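You operate a simulated robot arm through the tools that you are given. There is no shell and no other tool. Be economical: measure what you need, move in short steps, check, and stop when the job is done.

The job below is to be done with a simulated two-armed robot. You get a single attempt, and the scene is never put back.

## Task
Set the entry guide 4 mm over the coil card's width and lock it again.
Fine: press the feed stop first and pull it out last.

Only the result counts: the job must be done as asked and must still hold three seconds after the hand-in. Knocking over, shifting, dropping, spilling or breaking anything else fails it.

## Robot
Two 7-joint arms with fingered hands on one trunk, on a base that drives. Base frame: it is fixed to the floor where the robot stands at the start and does not move with it; the origin is under the middle of the robot, x ahead of it, y to its left, z up. Lengths are in cm, angles in degrees, forces in N, time in s.
The left shoulder is at the start at [3, 13.6, 128], the right one opposite. Places, roughly: centring knob [90, 10, 130]; edge alarm reset button [80, -10, 80]; edge lamp switch [70, 0, 80]; entry handwheel [50, 40, 130]; entry lock lever [70, 30, 130]; exit handwheel [120, -20, 130]; exit lock lever [130, -20, 130]; feed jog button [60, 10, 80]; feed mode switch [50, 20, 80]; feed stop button [70, 0, 80]; hold-down lever [100, 10, 130]; oil pump lever [150, -60, 100]; oil route switch [130, -50, 90]; roll gap knob [140, -30, 130]; wiper lever [30, 60, 130]; yellow horn button [80, -10, 80]. Payload 5 kg a hand.
The TCP of each hand is the grasp point between the finger pads, 4.2 cm short of the fingertips. In the tool frame z runs along the fingers and y along their closing line. The gripper opens to 20.8 cm. The gripper's body begins 11.9 cm behind the TCP. The gripper is a hand of 4 fingers: y runs from the thumb to the fingers, the wrist lies at [0, 0, -33.2] in the tool frame.
Orientation is that of the tool frame in the base frame, as a unit quaternion [w, x, y, z]. With the fingers straight down and closing along the base's y, the tool's x points along the base's -x, its y along +y and its z along -z.

## Interface
- The arms move only by the tool drive_tool. It takes "left_steps", "right_steps" or both (then of equal length, played together; a hand with none holds still); each is a list of rows, each an object of numbers (a shift or turn left out is 0): "tx", "ty", "tz": the shift along the base's x, y, z in cm; "rx", "ry", "rz": the turn, a rotation vector about the base's x, y, z in degrees. In form: [{"tx": .., "ty": .., "tz": .., "rx": .., "ry": .., "rz": ..}, ...]. A call has 1 to 8 rows; each row shifts and turns the commanded pose from where the row before left it. Each row takes 0.2 s and may step no farther than 5 cm and 8.6 degrees from the row before; otherwise, the whole call is refused. A pose out of reach is approached as far as the arm can. The call stops where the force on the tool passes 60 N (or 10 N more than at its start, if that is more) or the arm is blocked; 0.2 s more then pass. In this call time passes only in rows, and 0.2 s behind the last. It gives the time, the measured TCP pose, the force on the tool (base axes), the opening and the grip force at its end, in the units of the frame above (readings bear some noise), with the torque about the TCP (base axes, N m) and any sound that the robot's microphone picked up, and new pictures: "show" is both (left out), scene, wrist or none (wrist: the cameras of the hands that moved).
- Cameras (640 x 400 px; columns grow to the right, rows downward): "scene" is now at [4.68, 2.74, 201.08]; the picture's right is [0.30, -0.95, 0.00], its down [-0.68, -0.22, -0.70] and it looks along [0.66, 0.21, -0.72] (base axes); focal length 270 px, centre (320, 200). "left" rides on the left gripper at [-10.1, 0, -14.5] in its tool frame; the picture's right is [0.00, -1.00, 0.00], its down [0.82, 0.00, -0.57] and it looks along [0.57, 0.00, 0.82] (tool axes); focal length 261 px, centre (320, 200). "right" rides on the right gripper at [10.1, 0, -14.5] in its tool frame; the picture's right is [0.00, 1.00, 0.00], its down [-0.82, 0.00, -0.57] and it looks along [-0.57, 0.00, 0.82] (tool axes); focal length 261 px, centre (320, 200). There is no depth. A picture from a camera that has moved, and an enlarged one, comes with that camera's place and axes in the base frame and with its lens.
- lift_body(by): slides the trunk up (or, below 0, down) by that many cm; the arms and the scene camera ride with it, the base frame stays. It gives what a move gives, with no picture.
- roll_base(legs): drives the robot by 1 to 6 legs, each [ahead, left, turn to the left] in cm, cm and degrees, along the robot's own axes; the way and the turn of a leg run together, so that a leg with both is an arc; at most 150 cm and 180 degrees a leg. The arms and the cameras ride along, it lands a little off, and it stops where it bumps. It gives what a move gives, and a new picture of the scene camera.
- set_fingers(finger1, finger2, finger3, thumb_bend, hand): sets how far each is bent, from 0 (flat) to 1 (curled in); at 0.3 the hand is open as for a grip, at 0.7 the pads meet at the TCP. One left out holds its place. A second passes; each finger stops where it meets its share of the squeeze, and holds until it gets a number again. It is the only way to open and close the hand. It gives what a move gives, with no picture; readings hold the bend of each and the force on the fingers (four entries, about 0 where the hand has none), thumb and palm.
- aim_head(pan, tilt): turns the head with the scene camera to pan (to the left, within 143 degrees either way) and tilt (down, from -29 to 69), counted from straight ahead of the robot. It gives what a move gives, and a new picture of the scene camera.
- enlarge(camera, box): a new picture of the part [left, top, right, bottom] of that camera's present view, enlarged. No time passes.
- close_job(): hands the job in; it is judged then, once.

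Work in short steps. Places have to be worked out from the pictures, the camera data and where the tool is seen: move nearer, look again, correct. Check each grasp and each placing, and mend what went wrong. You have 120 turns and 260 pictures in all, those below and enlarged ones among them. Open the grippers and draw the arms clear of the work before you hand the job in, unless the task says otherwise; then end with one line.

The tools are called as a command line: name --argument value ..., lists and objects as JSON in quotes. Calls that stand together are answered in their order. drive_tool: Moves the arms, as the interface text tells. Its arguments: {"type":"object","properties":{"left_steps":{"type":"array","items":{"type":"object","properties":{"tx":{"type":"number"},"ty":{"type":"number"},"tz":{"type":"number"},"rx":{"type":"number"},"ry":{"type":"number"},"rz":{"type":"number"}}}},"right_steps":{"type":"array","items":{"type":"object","properties":{"tx":{"type":"number"},"ty":{"type":"number"},"tz":{"type":"number"},"rx":{"type":"number"},"ry":{"type":"number"},"rz":{"type":"number"}}}},"show":{"type":"string","enum":["both","scene","wrist","none"]}},"required":[]} The other tools are called the same way: lift_body (by) slides the trunk up or down; set_fingers (finger1, finger2, finger3, thumb_bend, hand) moves the fingers one by one; roll_base (legs) drives the base; aim_head (pan, tilt) turns the head that bears the scene camera; enlarge (camera, box) takes an enlarged picture of a part of a camera's view; close_job () hands the job in.

At the start:

```text
time: 0.0
left_position: [50.91, 40.74, 161.55]
left_tcp_rot: [0.001, 0.0, 1.0, 0.0]
left_force: [0.3, -1.0, 0.4]
left_wrist_torque: [0.01, 0.01, -0.01]
left_opening: 20.76
left_finger_force: 0.1
left_shape: jaw
left_bend: [0.3, 0.3, 0.3, 0.3]
left_finger forces: [0.0, 0.1, 0.0, 0.1, 0.1, 0.0]
right_position: [54.41, -9.06, 159.44]
right_tcp_rot: [0.0, 0.0, 1.0, 0.0]
right_force: [0.4, -0.7, -0.6]
right_wrist_torque: [-0.01, -0.02, 0.0]
right_opening: 20.78
right_finger_force: 0.0
right_shape: jaw
right_bend: [0.3, 0.3, 0.3, 0.3]
right_finger forces: [0.0, 0.0, 0.0, 0.0, 0.0, 0.0]
trunk travel left (down, up): [-30.0, 19.0]
robot x, y, heading: [-0.09, -0.05, 0.1]
head pan, tilt: [17.6, 45.8]
```

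scene: 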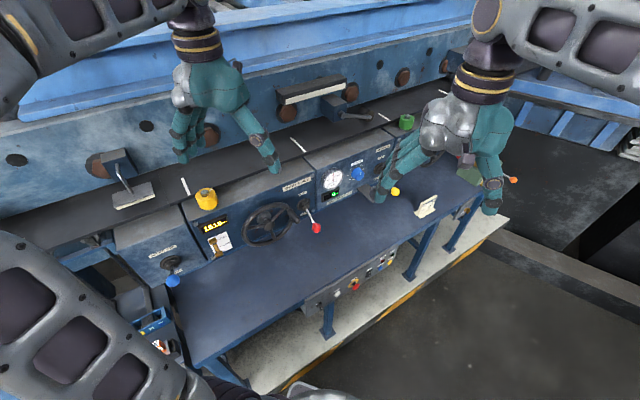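
right: 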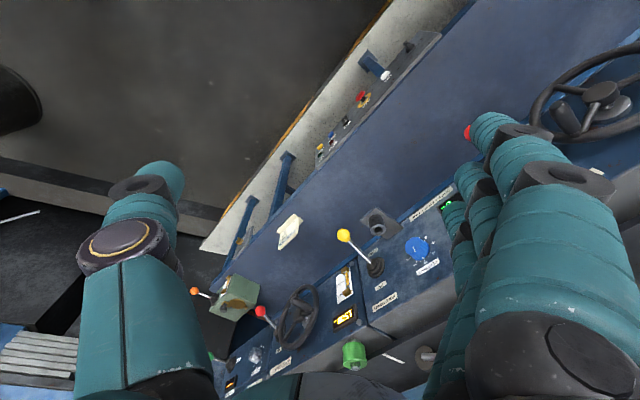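
left: 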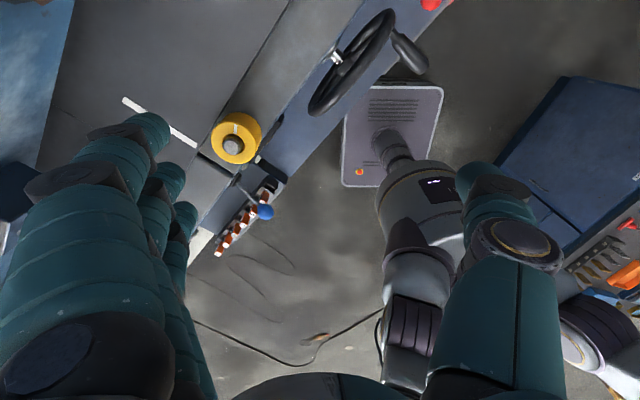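

The scene shows a console with a handwheel, a red-knobbed lever, a display and a card on the table. I'll enlarge the relevant parts first.

enlarge --camera "scene" --box '[140, 160, 340, 285]'

enlarge --camera "scene" --box '[290, 230, 430, 318]'

enlarge --camera "scene" --box '[300, 110, 460, 220]'

enlarge --camera "right" --box '[200, 150, 500, 390]'

```text
3.20 times, centred on (240, 222) of scene
camera zoom: at [4.68, 2.74, 201.08], right [0.3, -0.95, 0.0], down [-0.68, -0.22, -0.7], along [0.66, 0.21, -0.72], focal length 865 px, centre (576, 128)
```

zoom: 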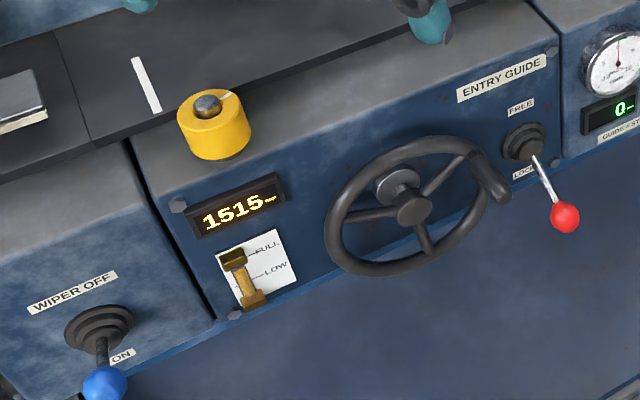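

```text
4.55 times, centred on (360, 274) of scene
camera zoom: at [4.68, 2.74, 201.08], right [0.3, -0.95, 0.0], down [-0.68, -0.22, -0.7], along [0.66, 0.21, -0.72], focal length 1229 px, centre (138, -136)
```

zoom: 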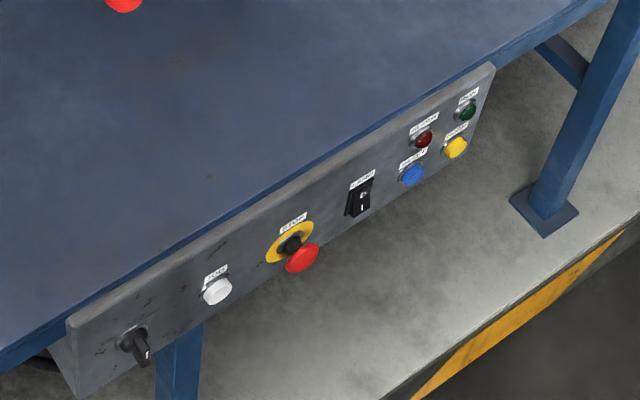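

```text
3.64 times, centred on (380, 165) of scene
camera zoom: at [4.68, 2.74, 201.08], right [0.3, -0.95, 0.0], down [-0.68, -0.22, -0.7], along [0.66, 0.21, -0.72], focal length 983 px, centre (102, 327)
```

zoom: 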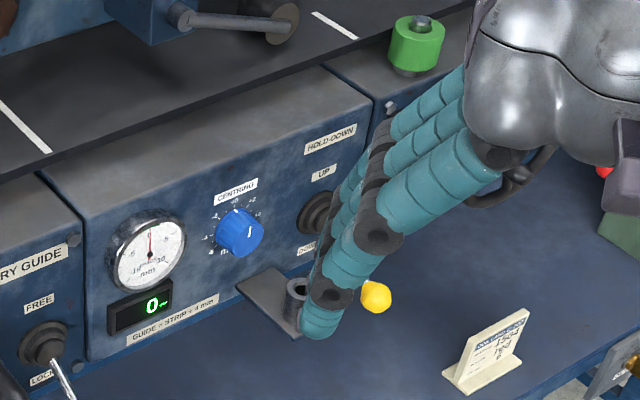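

```text
1.67 times, centred on (350, 270) of right
camera zoom: at [44.29, -9.03, 173.88], right [0.0, 1.0, 0.0], down [0.82, 0.0, 0.57], along [0.57, 0.0, -0.82], focal length 434 px, centre (270, 83)
```

zoom: 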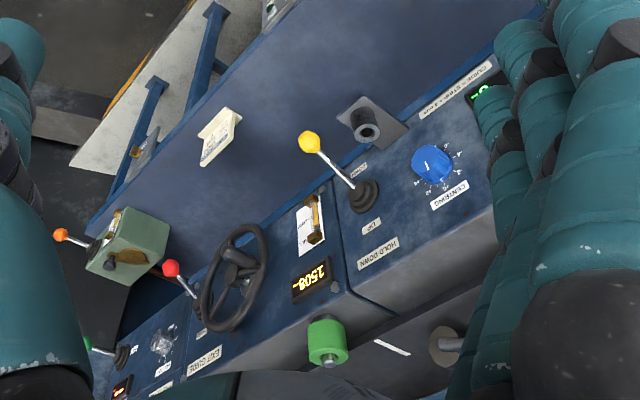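

Entry display reads about 1515 with the exit at 1508. I need the card's text, so I'll enlarge it.

enlarge --camera "scene" --box '[410, 192, 442, 220]'

enlarge --camera "scene" --box '[200, 212, 236, 236]'

enlarge --camera "right" --box '[270, 205, 310, 255]'

enlarge --camera "scene" --box '[320, 165, 372, 205]'

```text
14.29 times, centred on (426, 206) of scene
camera zoom: at [4.68, 2.74, 201.08], right [0.3, -0.95, 0.0], down [-0.68, -0.22, -0.7], along [0.66, 0.21, -0.72], focal length 3862 px, centre (-1194, 114)
```

zoom: 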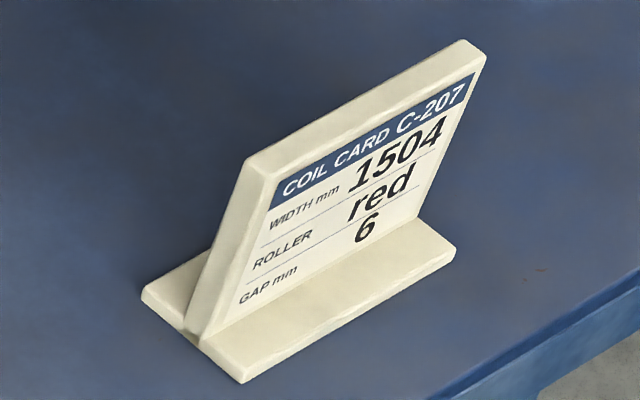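

```text
16.00 times, centred on (218, 224) of scene
camera zoom: at [4.68, 2.74, 201.08], right [0.3, -0.95, 0.0], down [-0.68, -0.22, -0.7], along [0.66, 0.21, -0.72], focal length 4325 px, centre (1952, -184)
```

zoom: 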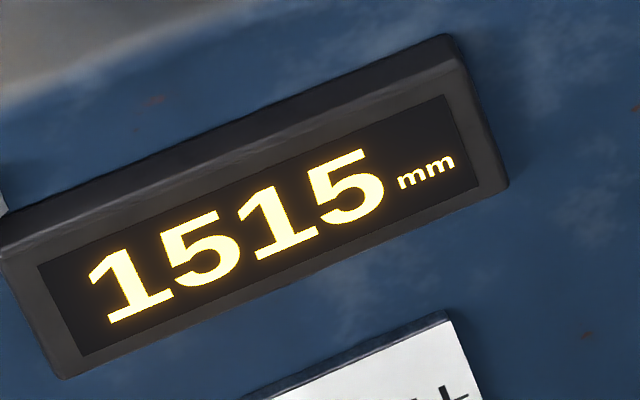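

```text
8.00 times, centred on (290, 230) of right
camera zoom: at [44.29, -9.03, 173.88], right [0.0, 1.0, 0.0], down [0.82, 0.0, 0.57], along [0.57, 0.0, -0.82], focal length 2085 px, centre (560, -40)
```

zoom: 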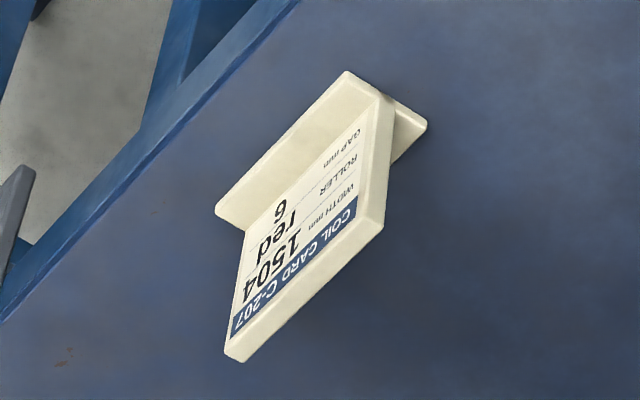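

```text
10.00 times, centred on (346, 185) of scene
camera zoom: at [4.68, 2.74, 201.08], right [0.3, -0.95, 0.0], down [-0.68, -0.22, -0.7], along [0.66, 0.21, -0.72], focal length 2703 px, centre (60, 350)
```

zoom: 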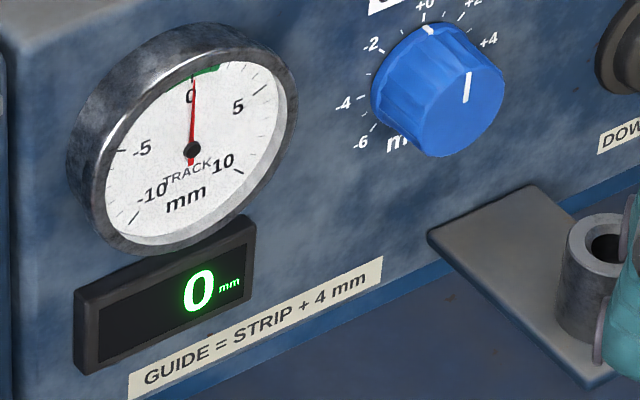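

Card width 1504 → target 1508; entry now reads 1515, lever on LOCK. I want to square up with the panel and back off, so I look around for obstacles first.

aim_head --pan 100 --tilt 50

aim_head --pan -90 --tilt 50

aim_head --pan 143 --tilt 40

aim_head --pan -143 --tilt 40

aim_head --pan 45 --tilt 50

```text
time: 1.6
left_position: [50.82, 40.82, 161.56]
left_tcp_rot: [0.0, 0.0, 1.0, 0.0]
left_force: [0.3, 0.2, -0.3]
left_wrist_torque: [-0.01, -0.02, -0.01]
left_opening: 20.79
left_finger_force: 0.0
left_shape: jaw
left_bend: [0.3, 0.3, 0.3, 0.3]
left_finger forces: [0.0, 0.0, 0.0, 0.1, 0.0, 0.0]
right_position: [54.4, -8.97, 159.5]
right_tcp_rot: [0.0, -0.001, 1.0, 0.0]
right_force: [0.2, -0.1, 0.0]
right_wrist_torque: [-0.02, 0.01, 0.01]
right_opening: 20.78
right_finger_force: 0.0
right_shape: jaw
right_bend: [0.3, 0.3, 0.3, 0.3]
right_finger forces: [0.0, 0.0, 0.0, 0.1, 0.1, 0.0]
trunk travel left (down, up): [-30.0, 19.0]
robot x, y, heading: [-0.21, -0.15, 0.2]
head pan, tilt: [100.0, 50.0]
camera scene: at [-4.34, 7.89, 200.5], right [0.98, 0.17, 0.0], down [0.13, -0.75, -0.64], along [-0.11, 0.63, -0.77], focal length 270 px, centre (320, 200)
```

scene: 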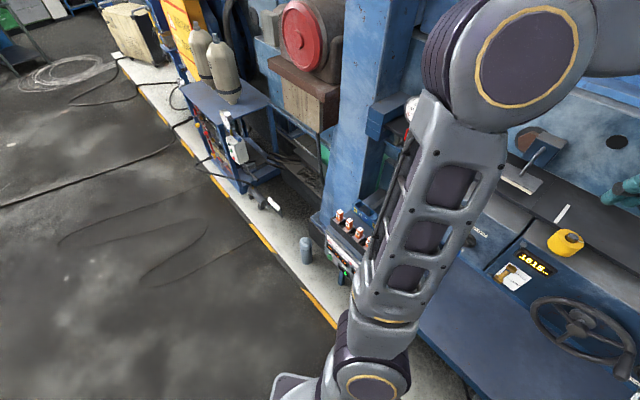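

```text
time: 4.4
left_position: [50.94, 40.7, 161.55]
left_tcp_rot: [0.0, 0.0, 1.0, 0.0]
left_force: [-0.4, 0.3, -0.5]
left_wrist_torque: [0.02, -0.04, 0.0]
left_opening: 20.78
left_finger_force: 0.1
left_shape: jaw
left_bend: [0.3, 0.3, 0.3, 0.3]
left_finger forces: [0.0, 0.0, 0.0, 0.1, 0.1, 0.0]
right_position: [54.32, -9.05, 159.35]
right_tcp_rot: [0.001, 0.0, 1.0, 0.001]
right_force: [0.0, 0.4, -0.1]
right_wrist_torque: [0.0, -0.01, 0.01]
right_opening: 20.78
right_finger_force: 0.0
right_shape: jaw
right_bend: [0.3, 0.3, 0.3, 0.3]
right_finger forces: [0.0, 0.0, 0.0, 0.0, 0.0, 0.0]
trunk travel left (down, up): [-30.0, 19.0]
robot x, y, heading: [0.48, -0.05, 0.0]
head pan, tilt: [-90.0, 50.0]
camera scene: at [-3.0, -7.4, 200.5], right [-1.0, 0.0, 0.0], down [0.0, 0.77, -0.64], along [0.0, -0.64, -0.77], focal length 270 px, centre (320, 200)
```

scene: 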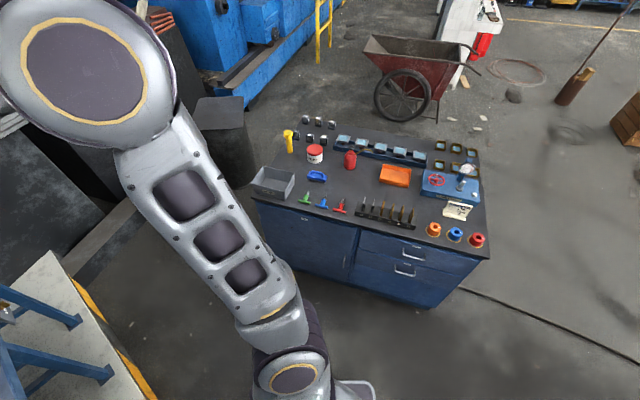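

```text
time: 7.7
left_position: [50.82, 40.73, 161.61]
left_tcp_rot: [0.0, 0.0, 1.0, 0.0]
left_force: [0.0, -0.2, -0.8]
left_wrist_torque: [0.02, 0.0, -0.01]
left_opening: 20.77
left_finger_force: 0.0
left_shape: jaw
left_bend: [0.3, 0.3, 0.3, 0.3]
left_finger forces: [0.0, 0.1, 0.0, 0.1, 0.0, 0.1]
right_position: [54.44, -9.05, 159.41]
right_tcp_rot: [-0.001, 0.0, 1.0, 0.001]
right_force: [-0.5, -0.5, -0.5]
right_wrist_torque: [-0.01, -0.02, -0.01]
right_opening: 20.77
right_finger_force: 0.0
right_shape: jaw
right_bend: [0.3, 0.3, 0.3, 0.3]
right_finger forces: [0.1, 0.1, 0.0, 0.0, 0.0, 0.0]
trunk travel left (down, up): [-30.0, 19.0]
robot x, y, heading: [-0.2, -0.29, 0.1]
head pan, tilt: [143.0, 40.0]
camera scene: at [-9.79, 5.42, 201.92], right [0.6, 0.8, 0.0], down [0.51, -0.39, -0.77], along [-0.61, 0.46, -0.64], focal length 270 px, centre (320, 200)
```

scene: 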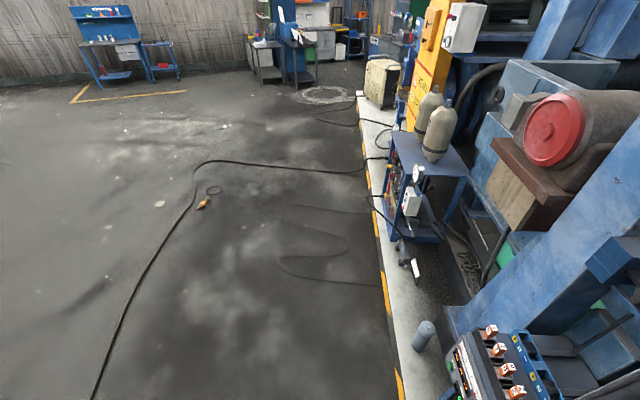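

```text
time: 11.6
left_position: [50.98, 40.73, 161.52]
left_tcp_rot: [0.0, 0.0, 1.0, -0.001]
left_force: [0.6, 0.1, 0.4]
left_wrist_torque: [0.0, 0.0, 0.0]
left_opening: 20.75
left_finger_force: 0.1
left_shape: jaw
left_bend: [0.3, 0.3, 0.3, 0.3]
left_finger forces: [0.0, 0.0, 0.0, 0.0, 0.0, 0.0]
right_position: [54.35, -9.08, 159.34]
right_tcp_rot: [0.0, 0.0, 1.0, 0.0]
right_force: [0.3, 0.2, 0.6]
right_wrist_torque: [-0.01, -0.03, 0.01]
right_opening: 20.8
right_finger_force: 0.1
right_shape: jaw
right_bend: [0.3, 0.3, 0.3, 0.3]
right_finger forces: [0.0, 0.0, 0.0, 0.1, 0.0, 0.0]
trunk travel left (down, up): [-30.0, 19.0]
robot x, y, heading: [0.14, 0.05, -0.0]
head pan, tilt: [-143.0, 40.0]
camera scene: at [-9.79, -4.82, 201.92], right [-0.6, 0.8, 0.0], down [0.51, 0.39, -0.77], along [-0.61, -0.46, -0.64], focal length 270 px, centre (320, 200)
```

scene: 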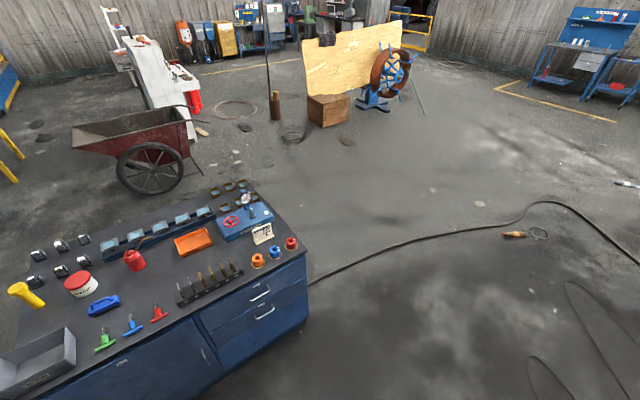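

```text
time: 14.4
left_position: [50.93, 40.68, 161.45]
left_tcp_rot: [0.0, 0.0, 1.0, 0.001]
left_force: [0.3, 0.4, 0.2]
left_wrist_torque: [-0.01, 0.02, 0.0]
left_opening: 20.77
left_finger_force: 0.1
left_shape: jaw
left_bend: [0.3, 0.3, 0.3, 0.3]
left_finger forces: [0.1, 0.0, 0.0, 0.1, 0.0, 0.1]
right_position: [54.32, -9.06, 159.43]
right_tcp_rot: [0.001, 0.0, 1.0, 0.001]
right_force: [0.5, -0.8, -0.5]
right_wrist_torque: [0.0, 0.03, 0.01]
right_opening: 20.81
right_finger_force: 0.0
right_shape: jaw
right_bend: [0.3, 0.3, 0.3, 0.3]
right_finger forces: [0.0, 0.1, 0.0, 0.0, 0.0, 0.0]
trunk travel left (down, up): [-30.0, 19.0]
robot x, y, heading: [0.52, 0.15, 0.1]
head pan, tilt: [45.0, 50.0]
camera scene: at [2.44, 5.74, 200.5], right [0.71, -0.71, 0.0], down [-0.54, -0.54, -0.64], along [0.45, 0.45, -0.77], focal length 270 px, centre (320, 200)
```

scene: 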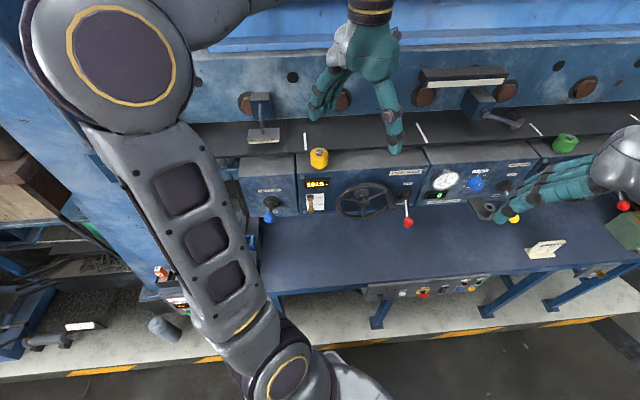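

Behind is clear floor. The panel normal is about 47° left, so I back off diagonally ~32 cm, then turn left to face it.

roll_base --legs '[[-23, -23, 0], [0, 0, 47.4]]'

aim_head --pan 0 --tilt 42

```text
time: 18.7
left_position: [-18.7, 42.8, 161.51]
left_tcp_rot: [0.0, -0.397, 0.918, 0.0]
left_force: [0.0, 0.5, -0.2]
left_wrist_torque: [0.03, -0.03, 0.0]
left_opening: 20.78
left_finger_force: 0.0
left_shape: jaw
left_bend: [0.3, 0.3, 0.3, 0.3]
left_finger forces: [0.0, 0.0, 0.0, 0.1, 0.0, 0.1]
right_position: [19.94, 11.21, 159.5]
right_tcp_rot: [-0.001, -0.397, 0.918, -0.001]
right_force: [-0.6, -0.8, 0.4]
right_wrist_torque: [0.0, 0.01, -0.02]
right_opening: 20.77
right_finger_force: 0.1
right_shape: jaw
right_bend: [0.3, 0.3, 0.3, 0.3]
right_finger forces: [0.1, 0.0, 0.0, 0.0, 0.1, 0.0]
trunk travel left (down, up): [-30.0, 19.0]
robot x, y, heading: [-24.07, -21.78, 46.5]
head pan, tilt: [45.0, 50.0]
camera scene: at [-26.16, -16.35, 200.5], right [1.0, 0.03, 0.0], down [0.02, -0.77, -0.64], along [-0.02, 0.64, -0.77], focal length 270 px, centre (320, 200)
```

scene: 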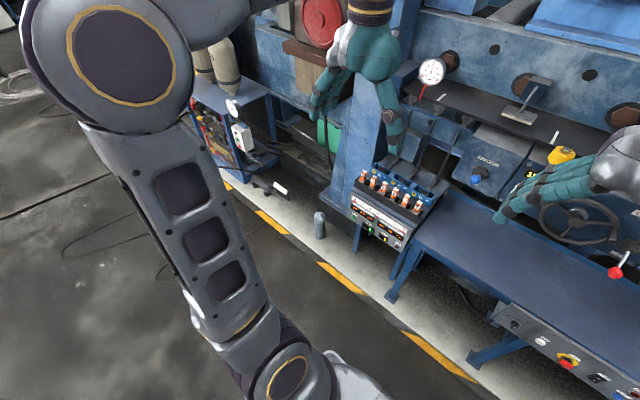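

```text
time: 19.8
left_position: [-18.71, 42.78, 161.49]
left_tcp_rot: [0.0, -0.397, 0.918, 0.0]
left_force: [-0.2, 0.5, -0.6]
left_wrist_torque: [-0.01, -0.02, -0.04]
left_opening: 20.77
left_finger_force: 0.0
left_shape: jaw
left_bend: [0.3, 0.3, 0.3, 0.3]
left_finger forces: [0.0, 0.0, 0.0, 0.0, 0.0, 0.0]
right_position: [19.95, 11.16, 159.48]
right_tcp_rot: [0.001, -0.397, 0.918, 0.0]
right_force: [-0.2, 0.0, -0.4]
right_wrist_torque: [-0.01, -0.03, 0.02]
right_opening: 20.78
right_finger_force: 0.2
right_shape: jaw
right_bend: [0.3, 0.3, 0.3, 0.3]
right_finger forces: [0.0, 0.0, 0.1, 0.0, 0.0, 0.0]
trunk travel left (down, up): [-30.0, 19.0]
robot x, y, heading: [-24.17, -22.3, 47.1]
head pan, tilt: [0.0, 42.0]
camera scene: at [-20.2, -17.95, 201.62], right [0.73, -0.68, 0.0], down [-0.46, -0.49, -0.74], along [0.51, 0.54, -0.67], focal length 270 px, centre (320, 200)
```

scene: 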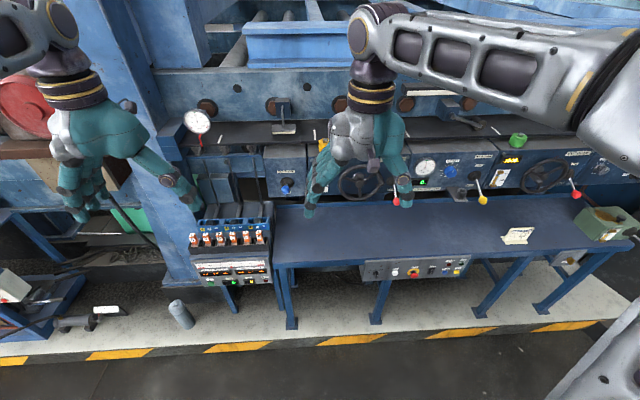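

Now facing the panel. I enlarge to locate the button, wheel and lever precisely.

enlarge --camera "scene" --box '[320, 140, 480, 240]'

enlarge --camera "scene" --box '[350, 240, 478, 320]'

enlarge --camera "right" --box '[0, 0, 640, 400]'

enlarge --camera "left" --box '[0, 0, 640, 400]'

```text
4.00 times, centred on (400, 190) of scene
camera zoom: at [-20.2, -17.95, 201.62], right [0.73, -0.68, 0.0], down [-0.46, -0.49, -0.74], along [0.51, 0.54, -0.67], focal length 1081 px, centre (0, 240)
```

zoom: 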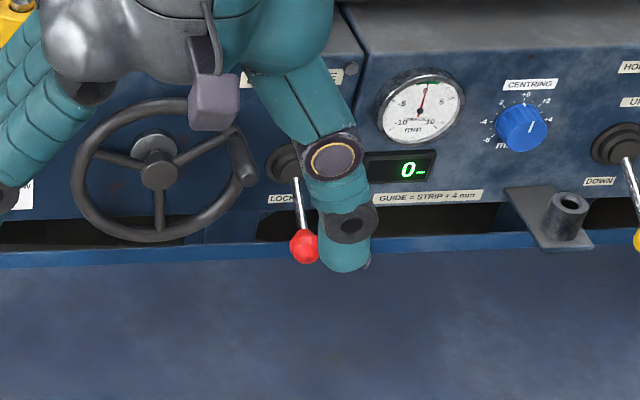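

```text
5.00 times, centred on (414, 280) of scene
camera zoom: at [-20.2, -17.95, 201.62], right [0.73, -0.68, 0.0], down [-0.46, -0.49, -0.74], along [0.51, 0.54, -0.67], focal length 1352 px, centre (-150, -200)
```

zoom: 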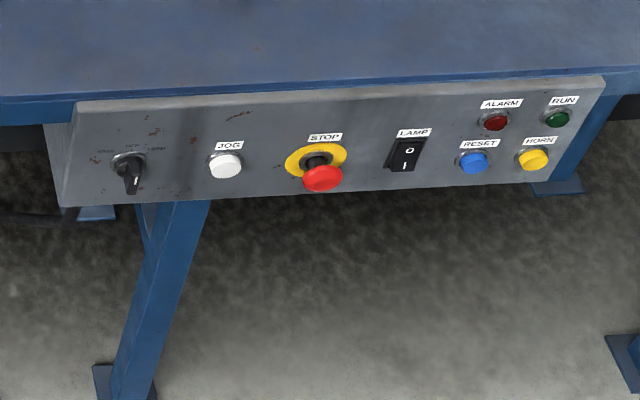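

```text
1.00 times, centred on (320, 200) of right (not enlarged: the box is as wide or as high as the picture)
camera zoom: at [13.05, 3.93, 173.89], right [-0.73, 0.69, 0.0], down [0.56, 0.6, 0.57], along [0.39, 0.41, -0.82], focal length 261 px, centre (320, 200)
```

zoom: 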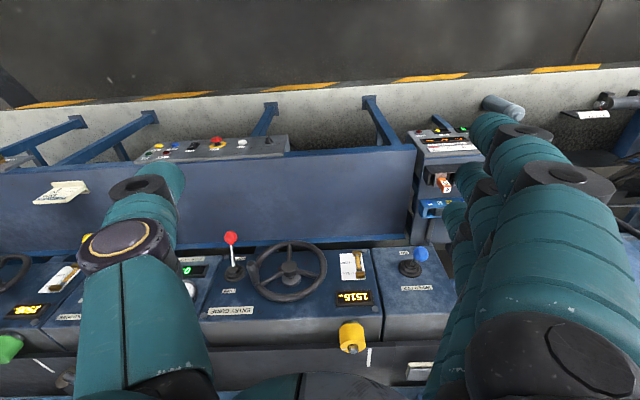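

```text
1.00 times, centred on (320, 200) of left (not enlarged: the box is as wide or as high as the picture)
camera zoom: at [-11.84, 50.16, 175.91], right [0.73, -0.68, 0.0], down [-0.56, -0.6, 0.57], along [-0.39, -0.42, -0.82], focal length 261 px, centre (320, 200)
```

zoom: 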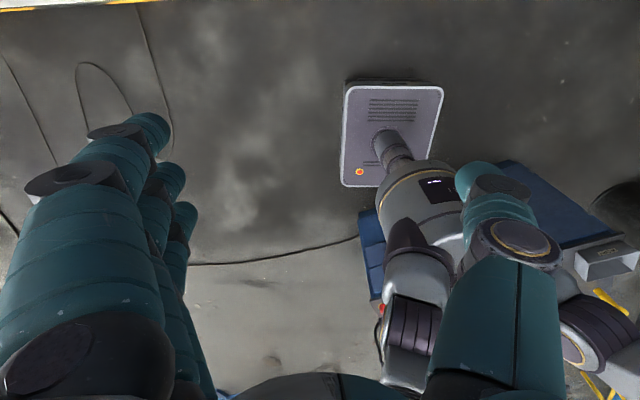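

Triangulated (H forward along heading, S right): stop knob ≈ H49.9 S45.9 Z80.5, entry lever knob ≈ H59.6 S30.5 Z122.7, wheel hub ≈ H58 S13.5 Z135. I close the right hand and swing it out to the right while pitching it forward.

set_fingers --hand "right" --finger1 0.7 --finger2 0.7 --finger3 0.7 --thumb_bend 0.7

drive_tool --right_steps '[{"tx": 3.26, "ty": -2.37, "tz": -2.5, "rx": 6.2, "ry": -5.81}, {"tx": 3.26, "ty": -2.37, "tz": -2.5, "rx": 6.2, "ry": -5.81}, {"tx": 3.26, "ty": -2.37, "tz": -2.5, "rx": 6.2, "ry": -5.81}, {"tx": 3.26, "ty": -2.37, "tz": -2.5, "rx": 6.2, "ry": -5.81}, {"tx": 3.26, "ty": -2.37, "tz": -2.5, "rx": 6.2, "ry": -5.81}, {"tx": 3.26, "ty": -2.37, "tz": -2.5, "rx": 6.2, "ry": -5.81}, {"tx": 3.26, "ty": -2.37, "tz": -2.5, "rx": 6.2, "ry": -5.81}, {"tx": 3.26, "ty": -2.37, "tz": -2.5, "rx": 6.2, "ry": -5.81}]'

```text
time: 20.8
left_position: [-18.71, 42.83, 161.54]
left_tcp_rot: [-0.001, -0.397, 0.918, -0.001]
left_force: [-0.5, -0.1, 1.1]
left_wrist_torque: [0.0, -0.01, -0.03]
left_opening: 20.75
left_finger_force: 0.1
left_shape: jaw
left_bend: [0.3, 0.3, 0.3, 0.3]
left_finger forces: [0.1, 0.0, 0.1, 0.0, 0.0, 0.0]
right_position: [19.88, 11.2, 159.43]
right_tcp_rot: [-0.001, -0.398, 0.917, 0.0]
right_force: [0.0, 0.0, -0.5]
right_wrist_torque: [0.0, -0.03, 0.04]
right_opening: 3.19
right_finger_force: 0.1
right_shape: fingers
right_bend: [0.7, 0.7, 0.7, 0.7]
right_finger forces: [0.1, 0.0, 0.1, 0.0, 0.0, 0.2]
trunk travel left (down, up): [-30.0, 19.0]
robot x, y, heading: [-23.82, -22.23, 46.8]
head pan, tilt: [0.0, 42.0]
```

```text
time: 22.8
left_position: [-18.59, 42.26, 161.8]
left_tcp_rot: [0.001, -0.395, 0.919, 0.0]
left_force: [-3.2, 0.4, 1.5]
left_wrist_torque: [0.12, -0.41, 0.02]
left_opening: 20.77
left_finger_force: 0.1
left_shape: jaw
left_bend: [0.3, 0.3, 0.3, 0.3]
left_finger forces: [0.0, 0.0, 0.1, 0.1, 0.0, 0.1]
right_position: [34.61, 9.78, 148.03]
right_tcp_rot: [0.514, -0.444, 0.654, 0.332]
right_force: [-0.4, -1.8, 0.7]
right_wrist_torque: [-0.06, 0.01, -0.03]
right_opening: 3.16
right_finger_force: 0.1
right_shape: fingers
right_bend: [0.7, 0.7, 0.7, 0.7]
right_finger forces: [0.0, 0.0, 0.1, 0.0, 0.0, 0.0]
right hand out of reach, approached as far as the arm can: row 8
trunk travel left (down, up): [-30.0, 19.0]
robot x, y, heading: [-23.91, -22.08, 46.7]
head pan, tilt: [0.0, 42.0]
stopped in row 8 (right hand): the arm was blocked; the commanded pose is now the measured one
camera scene: at [-20.53, -18.42, 201.66], right [0.73, -0.69, 0.0], down [-0.46, -0.49, -0.75], along [0.51, 0.54, -0.67], focal length 270 px, centre (320, 200)
camera right: at [28.25, -5.53, 141.87], right [-0.92, 0.39, -0.02], down [-0.15, -0.31, 0.94], along [0.36, 0.87, 0.35], focal length 261 px, centre (320, 200)
```

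scene: 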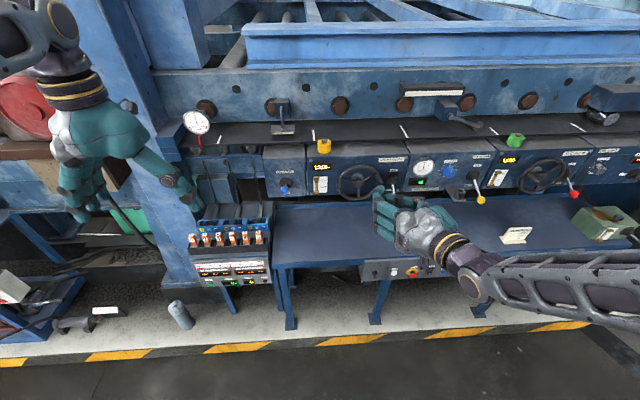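
right: 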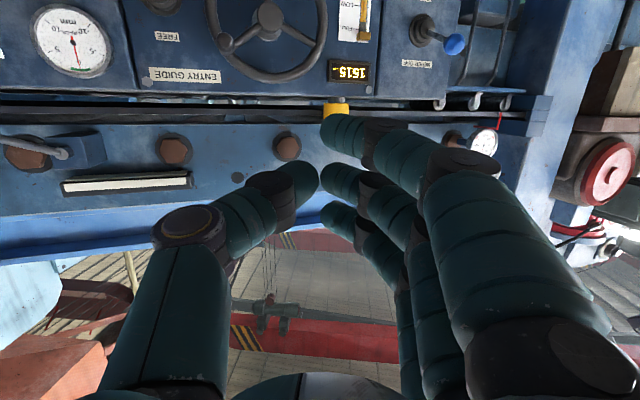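

The arm hit a limit, ending pointing forward-left. I move right and down without rotating, then correct the orientation.

drive_tool --right_steps '[{"tx": 2.5, "ty": -2.34, "tz": -3.5}, {"tx": 2.5, "ty": -2.34, "tz": -3.5}, {"tx": 2.5, "ty": -2.34, "tz": -3.5}, {"tx": 2.5, "ty": -2.34, "tz": -3.5}, {"tx": 2.5, "ty": -2.34, "tz": -3.5}, {"tx": 2.5, "ty": -2.34, "tz": -3.5}, {"tz": -4.5}, {"tz": -4.5}]' --show "scene"

```text
time: 24.6
left_position: [-18.02, 42.65, 161.46]
left_tcp_rot: [0.0, -0.395, 0.919, 0.0]
left_force: [1.3, 0.1, 0.7]
left_wrist_torque: [0.04, 0.13, -0.02]
left_opening: 20.79
left_finger_force: 0.1
left_shape: jaw
left_bend: [0.3, 0.3, 0.3, 0.3]
left_finger forces: [0.0, 0.0, 0.1, 0.0, 0.0, 0.0]
right_position: [50.15, -3.84, 117.47]
right_tcp_rot: [0.514, -0.443, 0.656, 0.331]
right_force: [0.7, -0.7, 0.4]
right_wrist_torque: [0.01, 0.02, 0.13]
right_opening: 3.16
right_finger_force: 0.1
right_shape: fingers
right_bend: [0.7, 0.7, 0.7, 0.7]
right_finger forces: [0.0, 0.0, 0.1, 0.1, 0.0, 0.1]
trunk travel left (down, up): [-30.0, 19.0]
robot x, y, heading: [-23.57, -22.05, 46.7]
head pan, tilt: [0.0, 42.0]
camera scene: at [-19.91, -17.97, 201.62], right [0.73, -0.69, 0.0], down [-0.46, -0.49, -0.74], along [0.51, 0.54, -0.67], focal length 270 px, centre (320, 200)
```

scene: 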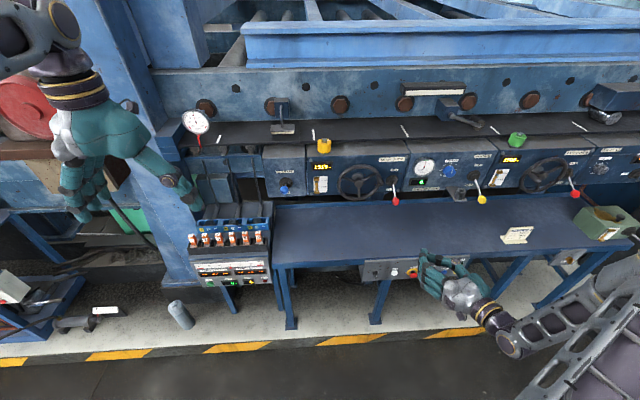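

Hand is at H31.5 S39 Z117.5, pointing 67° heading. I lower it to stand off in front of the stop button, yawing right 17°.

drive_tool --right_steps '[{"tx": 1.17, "tz": -4.5, "rz": -2.1}, {"tx": 1.17, "tz": -4.5, "rz": -2.1}, {"tx": 1.17, "tz": -4.5, "rz": -2.1}, {"tx": 1.17, "tz": -4.5, "rz": -2.1}, {"tx": 1.17, "tz": -4.5, "rz": -2.1}, {"tx": 1.17, "tz": -4.5, "rz": -2.1}, {"tx": 1.17, "tz": -4.5, "rz": -2.1}, {"tx": 1.17, "tz": -4.5, "rz": -2.1}]'

enlarge --camera "scene" --box '[350, 230, 510, 330]'

```text
time: 26.4
left_position: [-18.18, 42.71, 161.42]
left_tcp_rot: [-0.001, -0.394, 0.919, -0.001]
left_force: [-0.6, 1.0, 0.2]
left_wrist_torque: [-0.03, 0.08, -0.03]
left_opening: 20.76
left_finger_force: 0.0
left_shape: jaw
left_bend: [0.3, 0.3, 0.3, 0.3]
left_finger forces: [0.0, 0.0, 0.0, 0.0, 0.0, 0.0]
right_position: [59.6, -4.14, 81.86]
right_tcp_rot: [0.556, -0.344, 0.713, 0.253]
right_force: [1.5, 0.2, 0.7]
right_wrist_torque: [-0.06, 0.12, 0.18]
right_opening: 3.16
right_finger_force: 0.1
right_shape: fingers
right_bend: [0.7, 0.7, 0.7, 0.7]
right_finger forces: [0.0, 0.1, 0.0, 0.0, 0.0, 0.1]
trunk travel left (down, up): [-30.0, 19.0]
robot x, y, heading: [-23.99, -21.9, 46.6]
head pan, tilt: [0.0, 42.0]
camera scene: at [-19.99, -17.92, 201.62], right [0.73, -0.69, 0.0], down [-0.46, -0.49, -0.74], along [0.51, 0.54, -0.67], focal length 270 px, centre (320, 200)
camera right: at [49.1, -16.93, 75.88], right [-0.77, 0.64, -0.02], down [-0.23, -0.25, 0.94], along [0.59, 0.73, 0.34], focal length 261 px, centre (320, 200)
```

scene: 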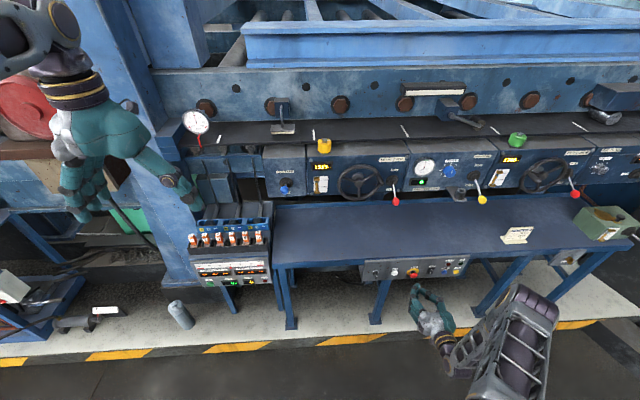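
right: 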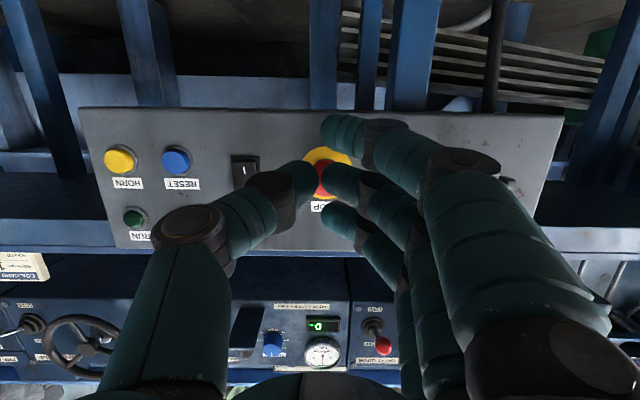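

```text
4.00 times, centred on (430, 280) of scene
camera zoom: at [-19.99, -17.92, 201.62], right [0.73, -0.69, 0.0], down [-0.46, -0.49, -0.74], along [0.51, 0.54, -0.67], focal length 1081 px, centre (-120, -120)
```

zoom: 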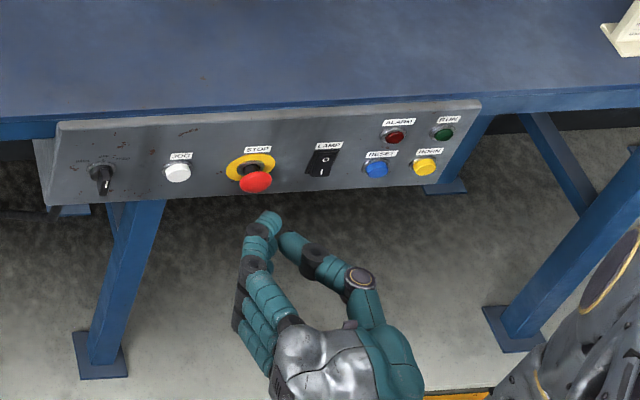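

Refined button front centre: about [65.9, 4.8, 82.9], fingertips ~6.7 cm short. I close the tips a bit more, raise 2 cm, shift slightly left and advance 4 cm.

set_fingers --hand "right" --finger1 0.76 --finger2 0.76 --finger3 0.76 --thumb_bend 0.76

drive_tool --right_steps '[{"tx": -0.5, "ty": 0.4, "tz": 2.1}, {"tx": 1.26, "ty": 1.55}, {"tx": 1.26, "ty": 1.55}]'

enlarge --camera "scene" --box '[370, 240, 466, 300]'

```text
time: 27.4
left_position: [-18.33, 42.72, 161.44]
left_tcp_rot: [-0.001, -0.395, 0.919, 0.0]
left_force: [1.0, -0.4, -0.8]
left_wrist_torque: [0.02, -0.02, 0.0]
left_opening: 20.77
left_finger_force: 0.1
left_shape: jaw
left_bend: [0.3, 0.3, 0.3, 0.3]
left_finger forces: [0.0, 0.1, 0.0, 0.0, 0.0, 0.0]
right_position: [59.48, -4.0, 82.09]
right_tcp_rot: [0.556, -0.343, 0.714, 0.252]
right_force: [0.5, 0.7, 1.1]
right_wrist_torque: [-0.02, 0.02, -0.01]
right_opening: 2.3
right_finger_force: 0.0
right_shape: fingers
right_bend: [0.76, 0.73, 0.76, 0.73]
right_finger forces: [0.0, 0.1, 0.0, 0.0, 0.1, 0.0]
trunk travel left (down, up): [-30.0, 19.0]
robot x, y, heading: [-24.0, -22.15, 46.9]
head pan, tilt: [0.0, 42.0]
```

```text
time: 28.2
left_position: [-18.25, 42.61, 161.48]
left_tcp_rot: [0.0, -0.394, 0.919, -0.001]
left_force: [1.1, 0.8, -0.4]
left_wrist_torque: [-0.05, 0.0, 0.0]
left_opening: 20.81
left_finger_force: 0.1
left_shape: jaw
left_bend: [0.3, 0.3, 0.3, 0.3]
left_finger forces: [0.0, 0.0, 0.1, 0.0, 0.0, 0.1]
right_position: [61.46, -0.46, 83.97]
right_tcp_rot: [0.554, -0.345, 0.714, 0.253]
right_force: [-0.2, -1.0, -0.3]
right_wrist_torque: [0.06, -0.01, -0.01]
right_opening: 2.3
right_finger_force: 0.0
right_shape: fingers
right_bend: [0.76, 0.73, 0.76, 0.73]
right_finger forces: [0.0, 0.1, 0.0, 0.0, 0.0, 0.1]
trunk travel left (down, up): [-30.0, 19.0]
robot x, y, heading: [-23.41, -22.03, 47.1]
head pan, tilt: [0.0, 42.0]
camera scene: at [-20.12, -17.9, 201.62], right [0.73, -0.69, 0.0], down [-0.46, -0.49, -0.74], along [0.51, 0.54, -0.67], focal length 270 px, centre (320, 200)
camera right: at [50.95, -13.37, 77.97], right [-0.77, 0.64, -0.02], down [-0.23, -0.25, 0.94], along [0.59, 0.73, 0.34], focal length 261 px, centre (320, 200)
```

scene: 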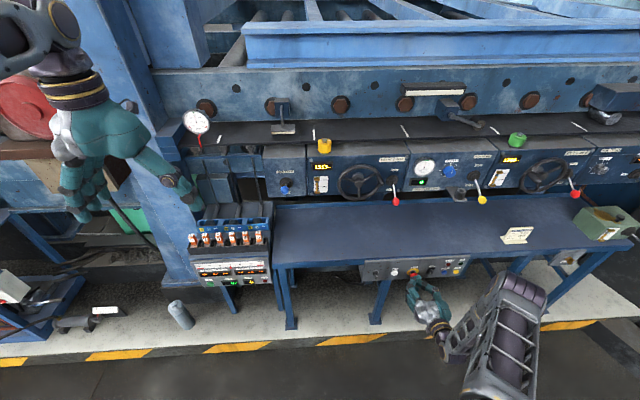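
right: 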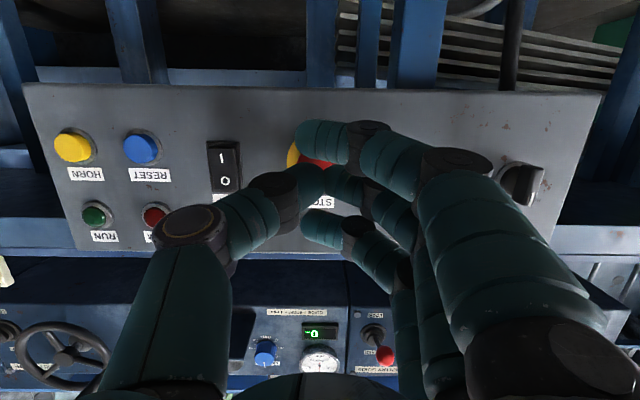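

```text
6.67 times, centred on (418, 270) of scene
camera zoom: at [-20.12, -17.9, 201.62], right [0.73, -0.69, 0.0], down [-0.46, -0.49, -0.74], along [0.51, 0.54, -0.67], focal length 1802 px, centre (-333, -267)
```

zoom: 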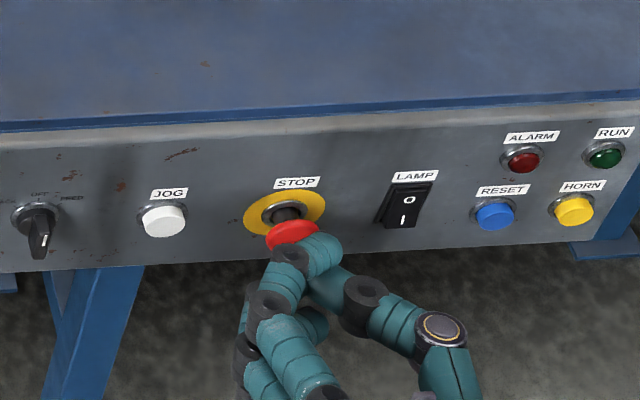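

Tips are just in front of the mushroom and slightly right. I shift left 0.6 cm and press forward in small rows.

drive_tool --right_steps '[{"tx": -0.47, "ty": 0.38}, {"tx": 0.63, "ty": 0.78}, {"tx": 0.63, "ty": 0.78}]'

enlarge --camera "scene" --box '[370, 240, 466, 300]'

```text
time: 29.0
left_position: [-18.21, 42.72, 161.48]
left_tcp_rot: [0.0, -0.395, 0.919, -0.001]
left_force: [-0.2, 0.3, -0.2]
left_wrist_torque: [-0.02, 0.01, 0.0]
left_opening: 20.78
left_finger_force: 0.3
left_shape: jaw
left_bend: [0.3, 0.3, 0.3, 0.3]
left_finger forces: [0.0, 0.0, 0.0, 0.0, 0.1, 0.0]
right_position: [62.15, 1.35, 83.96]
right_tcp_rot: [0.555, -0.344, 0.714, 0.252]
right_force: [-1.5, -0.9, -0.4]
right_wrist_torque: [0.03, -0.03, 0.03]
right_opening: 2.27
right_finger_force: 0.0
right_shape: fingers
right_bend: [0.76, 0.74, 0.76, 0.73]
right_finger forces: [0.0, 0.0, 0.1, 0.0, 0.0, 0.0]
trunk travel left (down, up): [-30.0, 19.0]
robot x, y, heading: [-23.3, -22.39, 46.8]
head pan, tilt: [0.0, 42.0]
heard: click
camera scene: at [-20.1, -17.95, 201.62], right [0.73, -0.69, 0.0], down [-0.46, -0.49, -0.74], along [0.51, 0.54, -0.67], focal length 270 px, centre (320, 200)
camera right: at [51.71, -11.43, 77.77], right [-0.77, 0.64, -0.02], down [-0.23, -0.25, 0.94], along [0.59, 0.73, 0.34], focal length 261 px, centre (320, 200)
```

scene: 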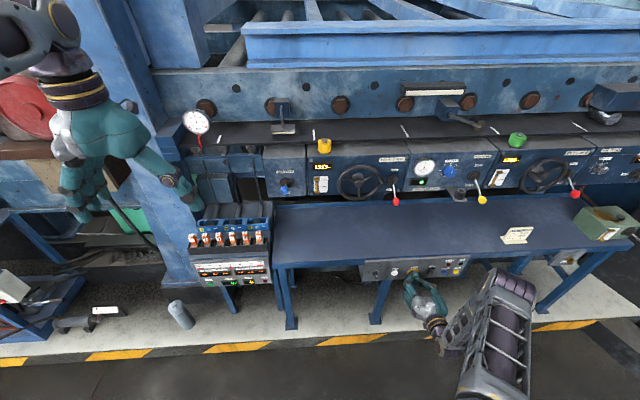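
right: 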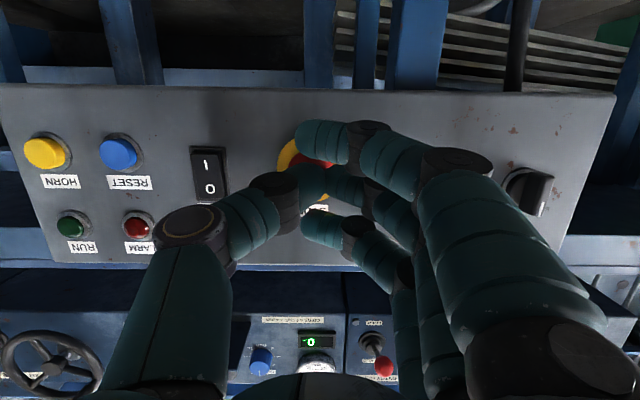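

```text
6.67 times, centred on (418, 270) of scene
camera zoom: at [-20.1, -17.95, 201.62], right [0.73, -0.69, 0.0], down [-0.46, -0.49, -0.74], along [0.51, 0.54, -0.67], focal length 1802 px, centre (-333, -267)
```

zoom: 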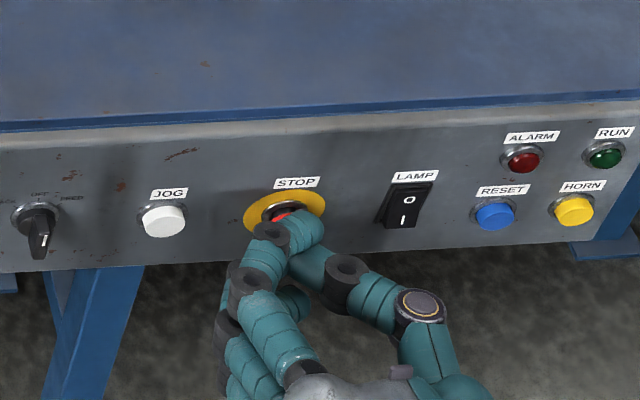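

Click heard and the mushroom went in. I back off to confirm it stays latched.

drive_tool --right_steps '[{"tx": -2.5, "ty": -3.1}, {"tx": -2.5, "ty": -3.1}, {"tx": -2.5, "ty": -3.1}]' --show "wrist"

enlarge --camera "scene" --box '[370, 240, 466, 300]'

```text
time: 29.8
left_position: [-18.43, 42.61, 161.46]
left_tcp_rot: [0.0, -0.394, 0.919, 0.0]
left_force: [0.3, -0.9, -0.1]
left_wrist_torque: [0.11, -0.09, 0.02]
left_opening: 20.76
left_finger_force: 0.1
left_shape: jaw
left_bend: [0.3, 0.3, 0.3, 0.3]
left_finger forces: [0.0, 0.0, 0.0, 0.1, 0.0, 0.0]
right_position: [54.8, -7.7, 83.8]
right_tcp_rot: [0.556, -0.343, 0.713, 0.254]
right_force: [0.1, 0.2, 0.0]
right_wrist_torque: [-0.05, 0.04, -0.03]
right_opening: 2.25
right_finger_force: 0.0
right_shape: fingers
right_bend: [0.76, 0.74, 0.76, 0.73]
right_finger forces: [0.1, 0.0, 0.0, 0.0, 0.0, 0.1]
trunk travel left (down, up): [-30.0, 19.0]
robot x, y, heading: [-23.75, -22.13, 46.6]
head pan, tilt: [0.0, 42.0]
camera right: at [44.41, -20.63, 77.78], right [-0.77, 0.64, -0.02], down [-0.23, -0.26, 0.94], along [0.59, 0.73, 0.34], focal length 261 px, centre (320, 200)
```

right: 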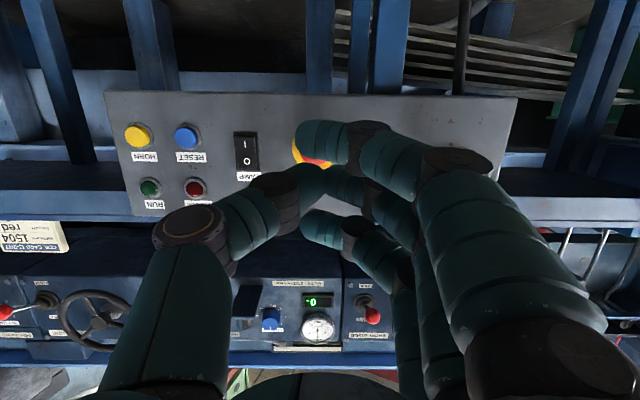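

```text
6.67 times, centred on (418, 270) of scene
camera zoom: at [-20.14, -18.11, 201.63], right [0.73, -0.69, 0.0], down [-0.46, -0.49, -0.74], along [0.51, 0.54, -0.67], focal length 1802 px, centre (-333, -267)
```

zoom: 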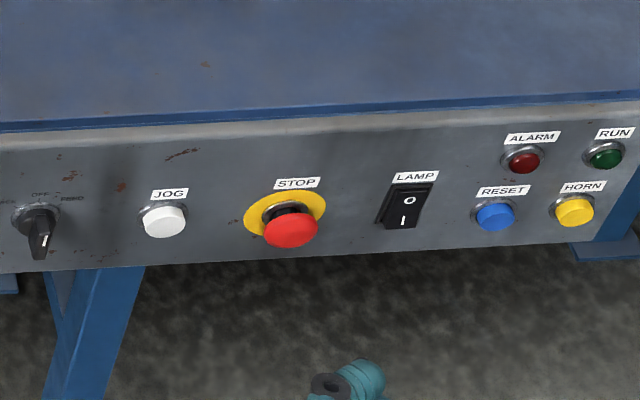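

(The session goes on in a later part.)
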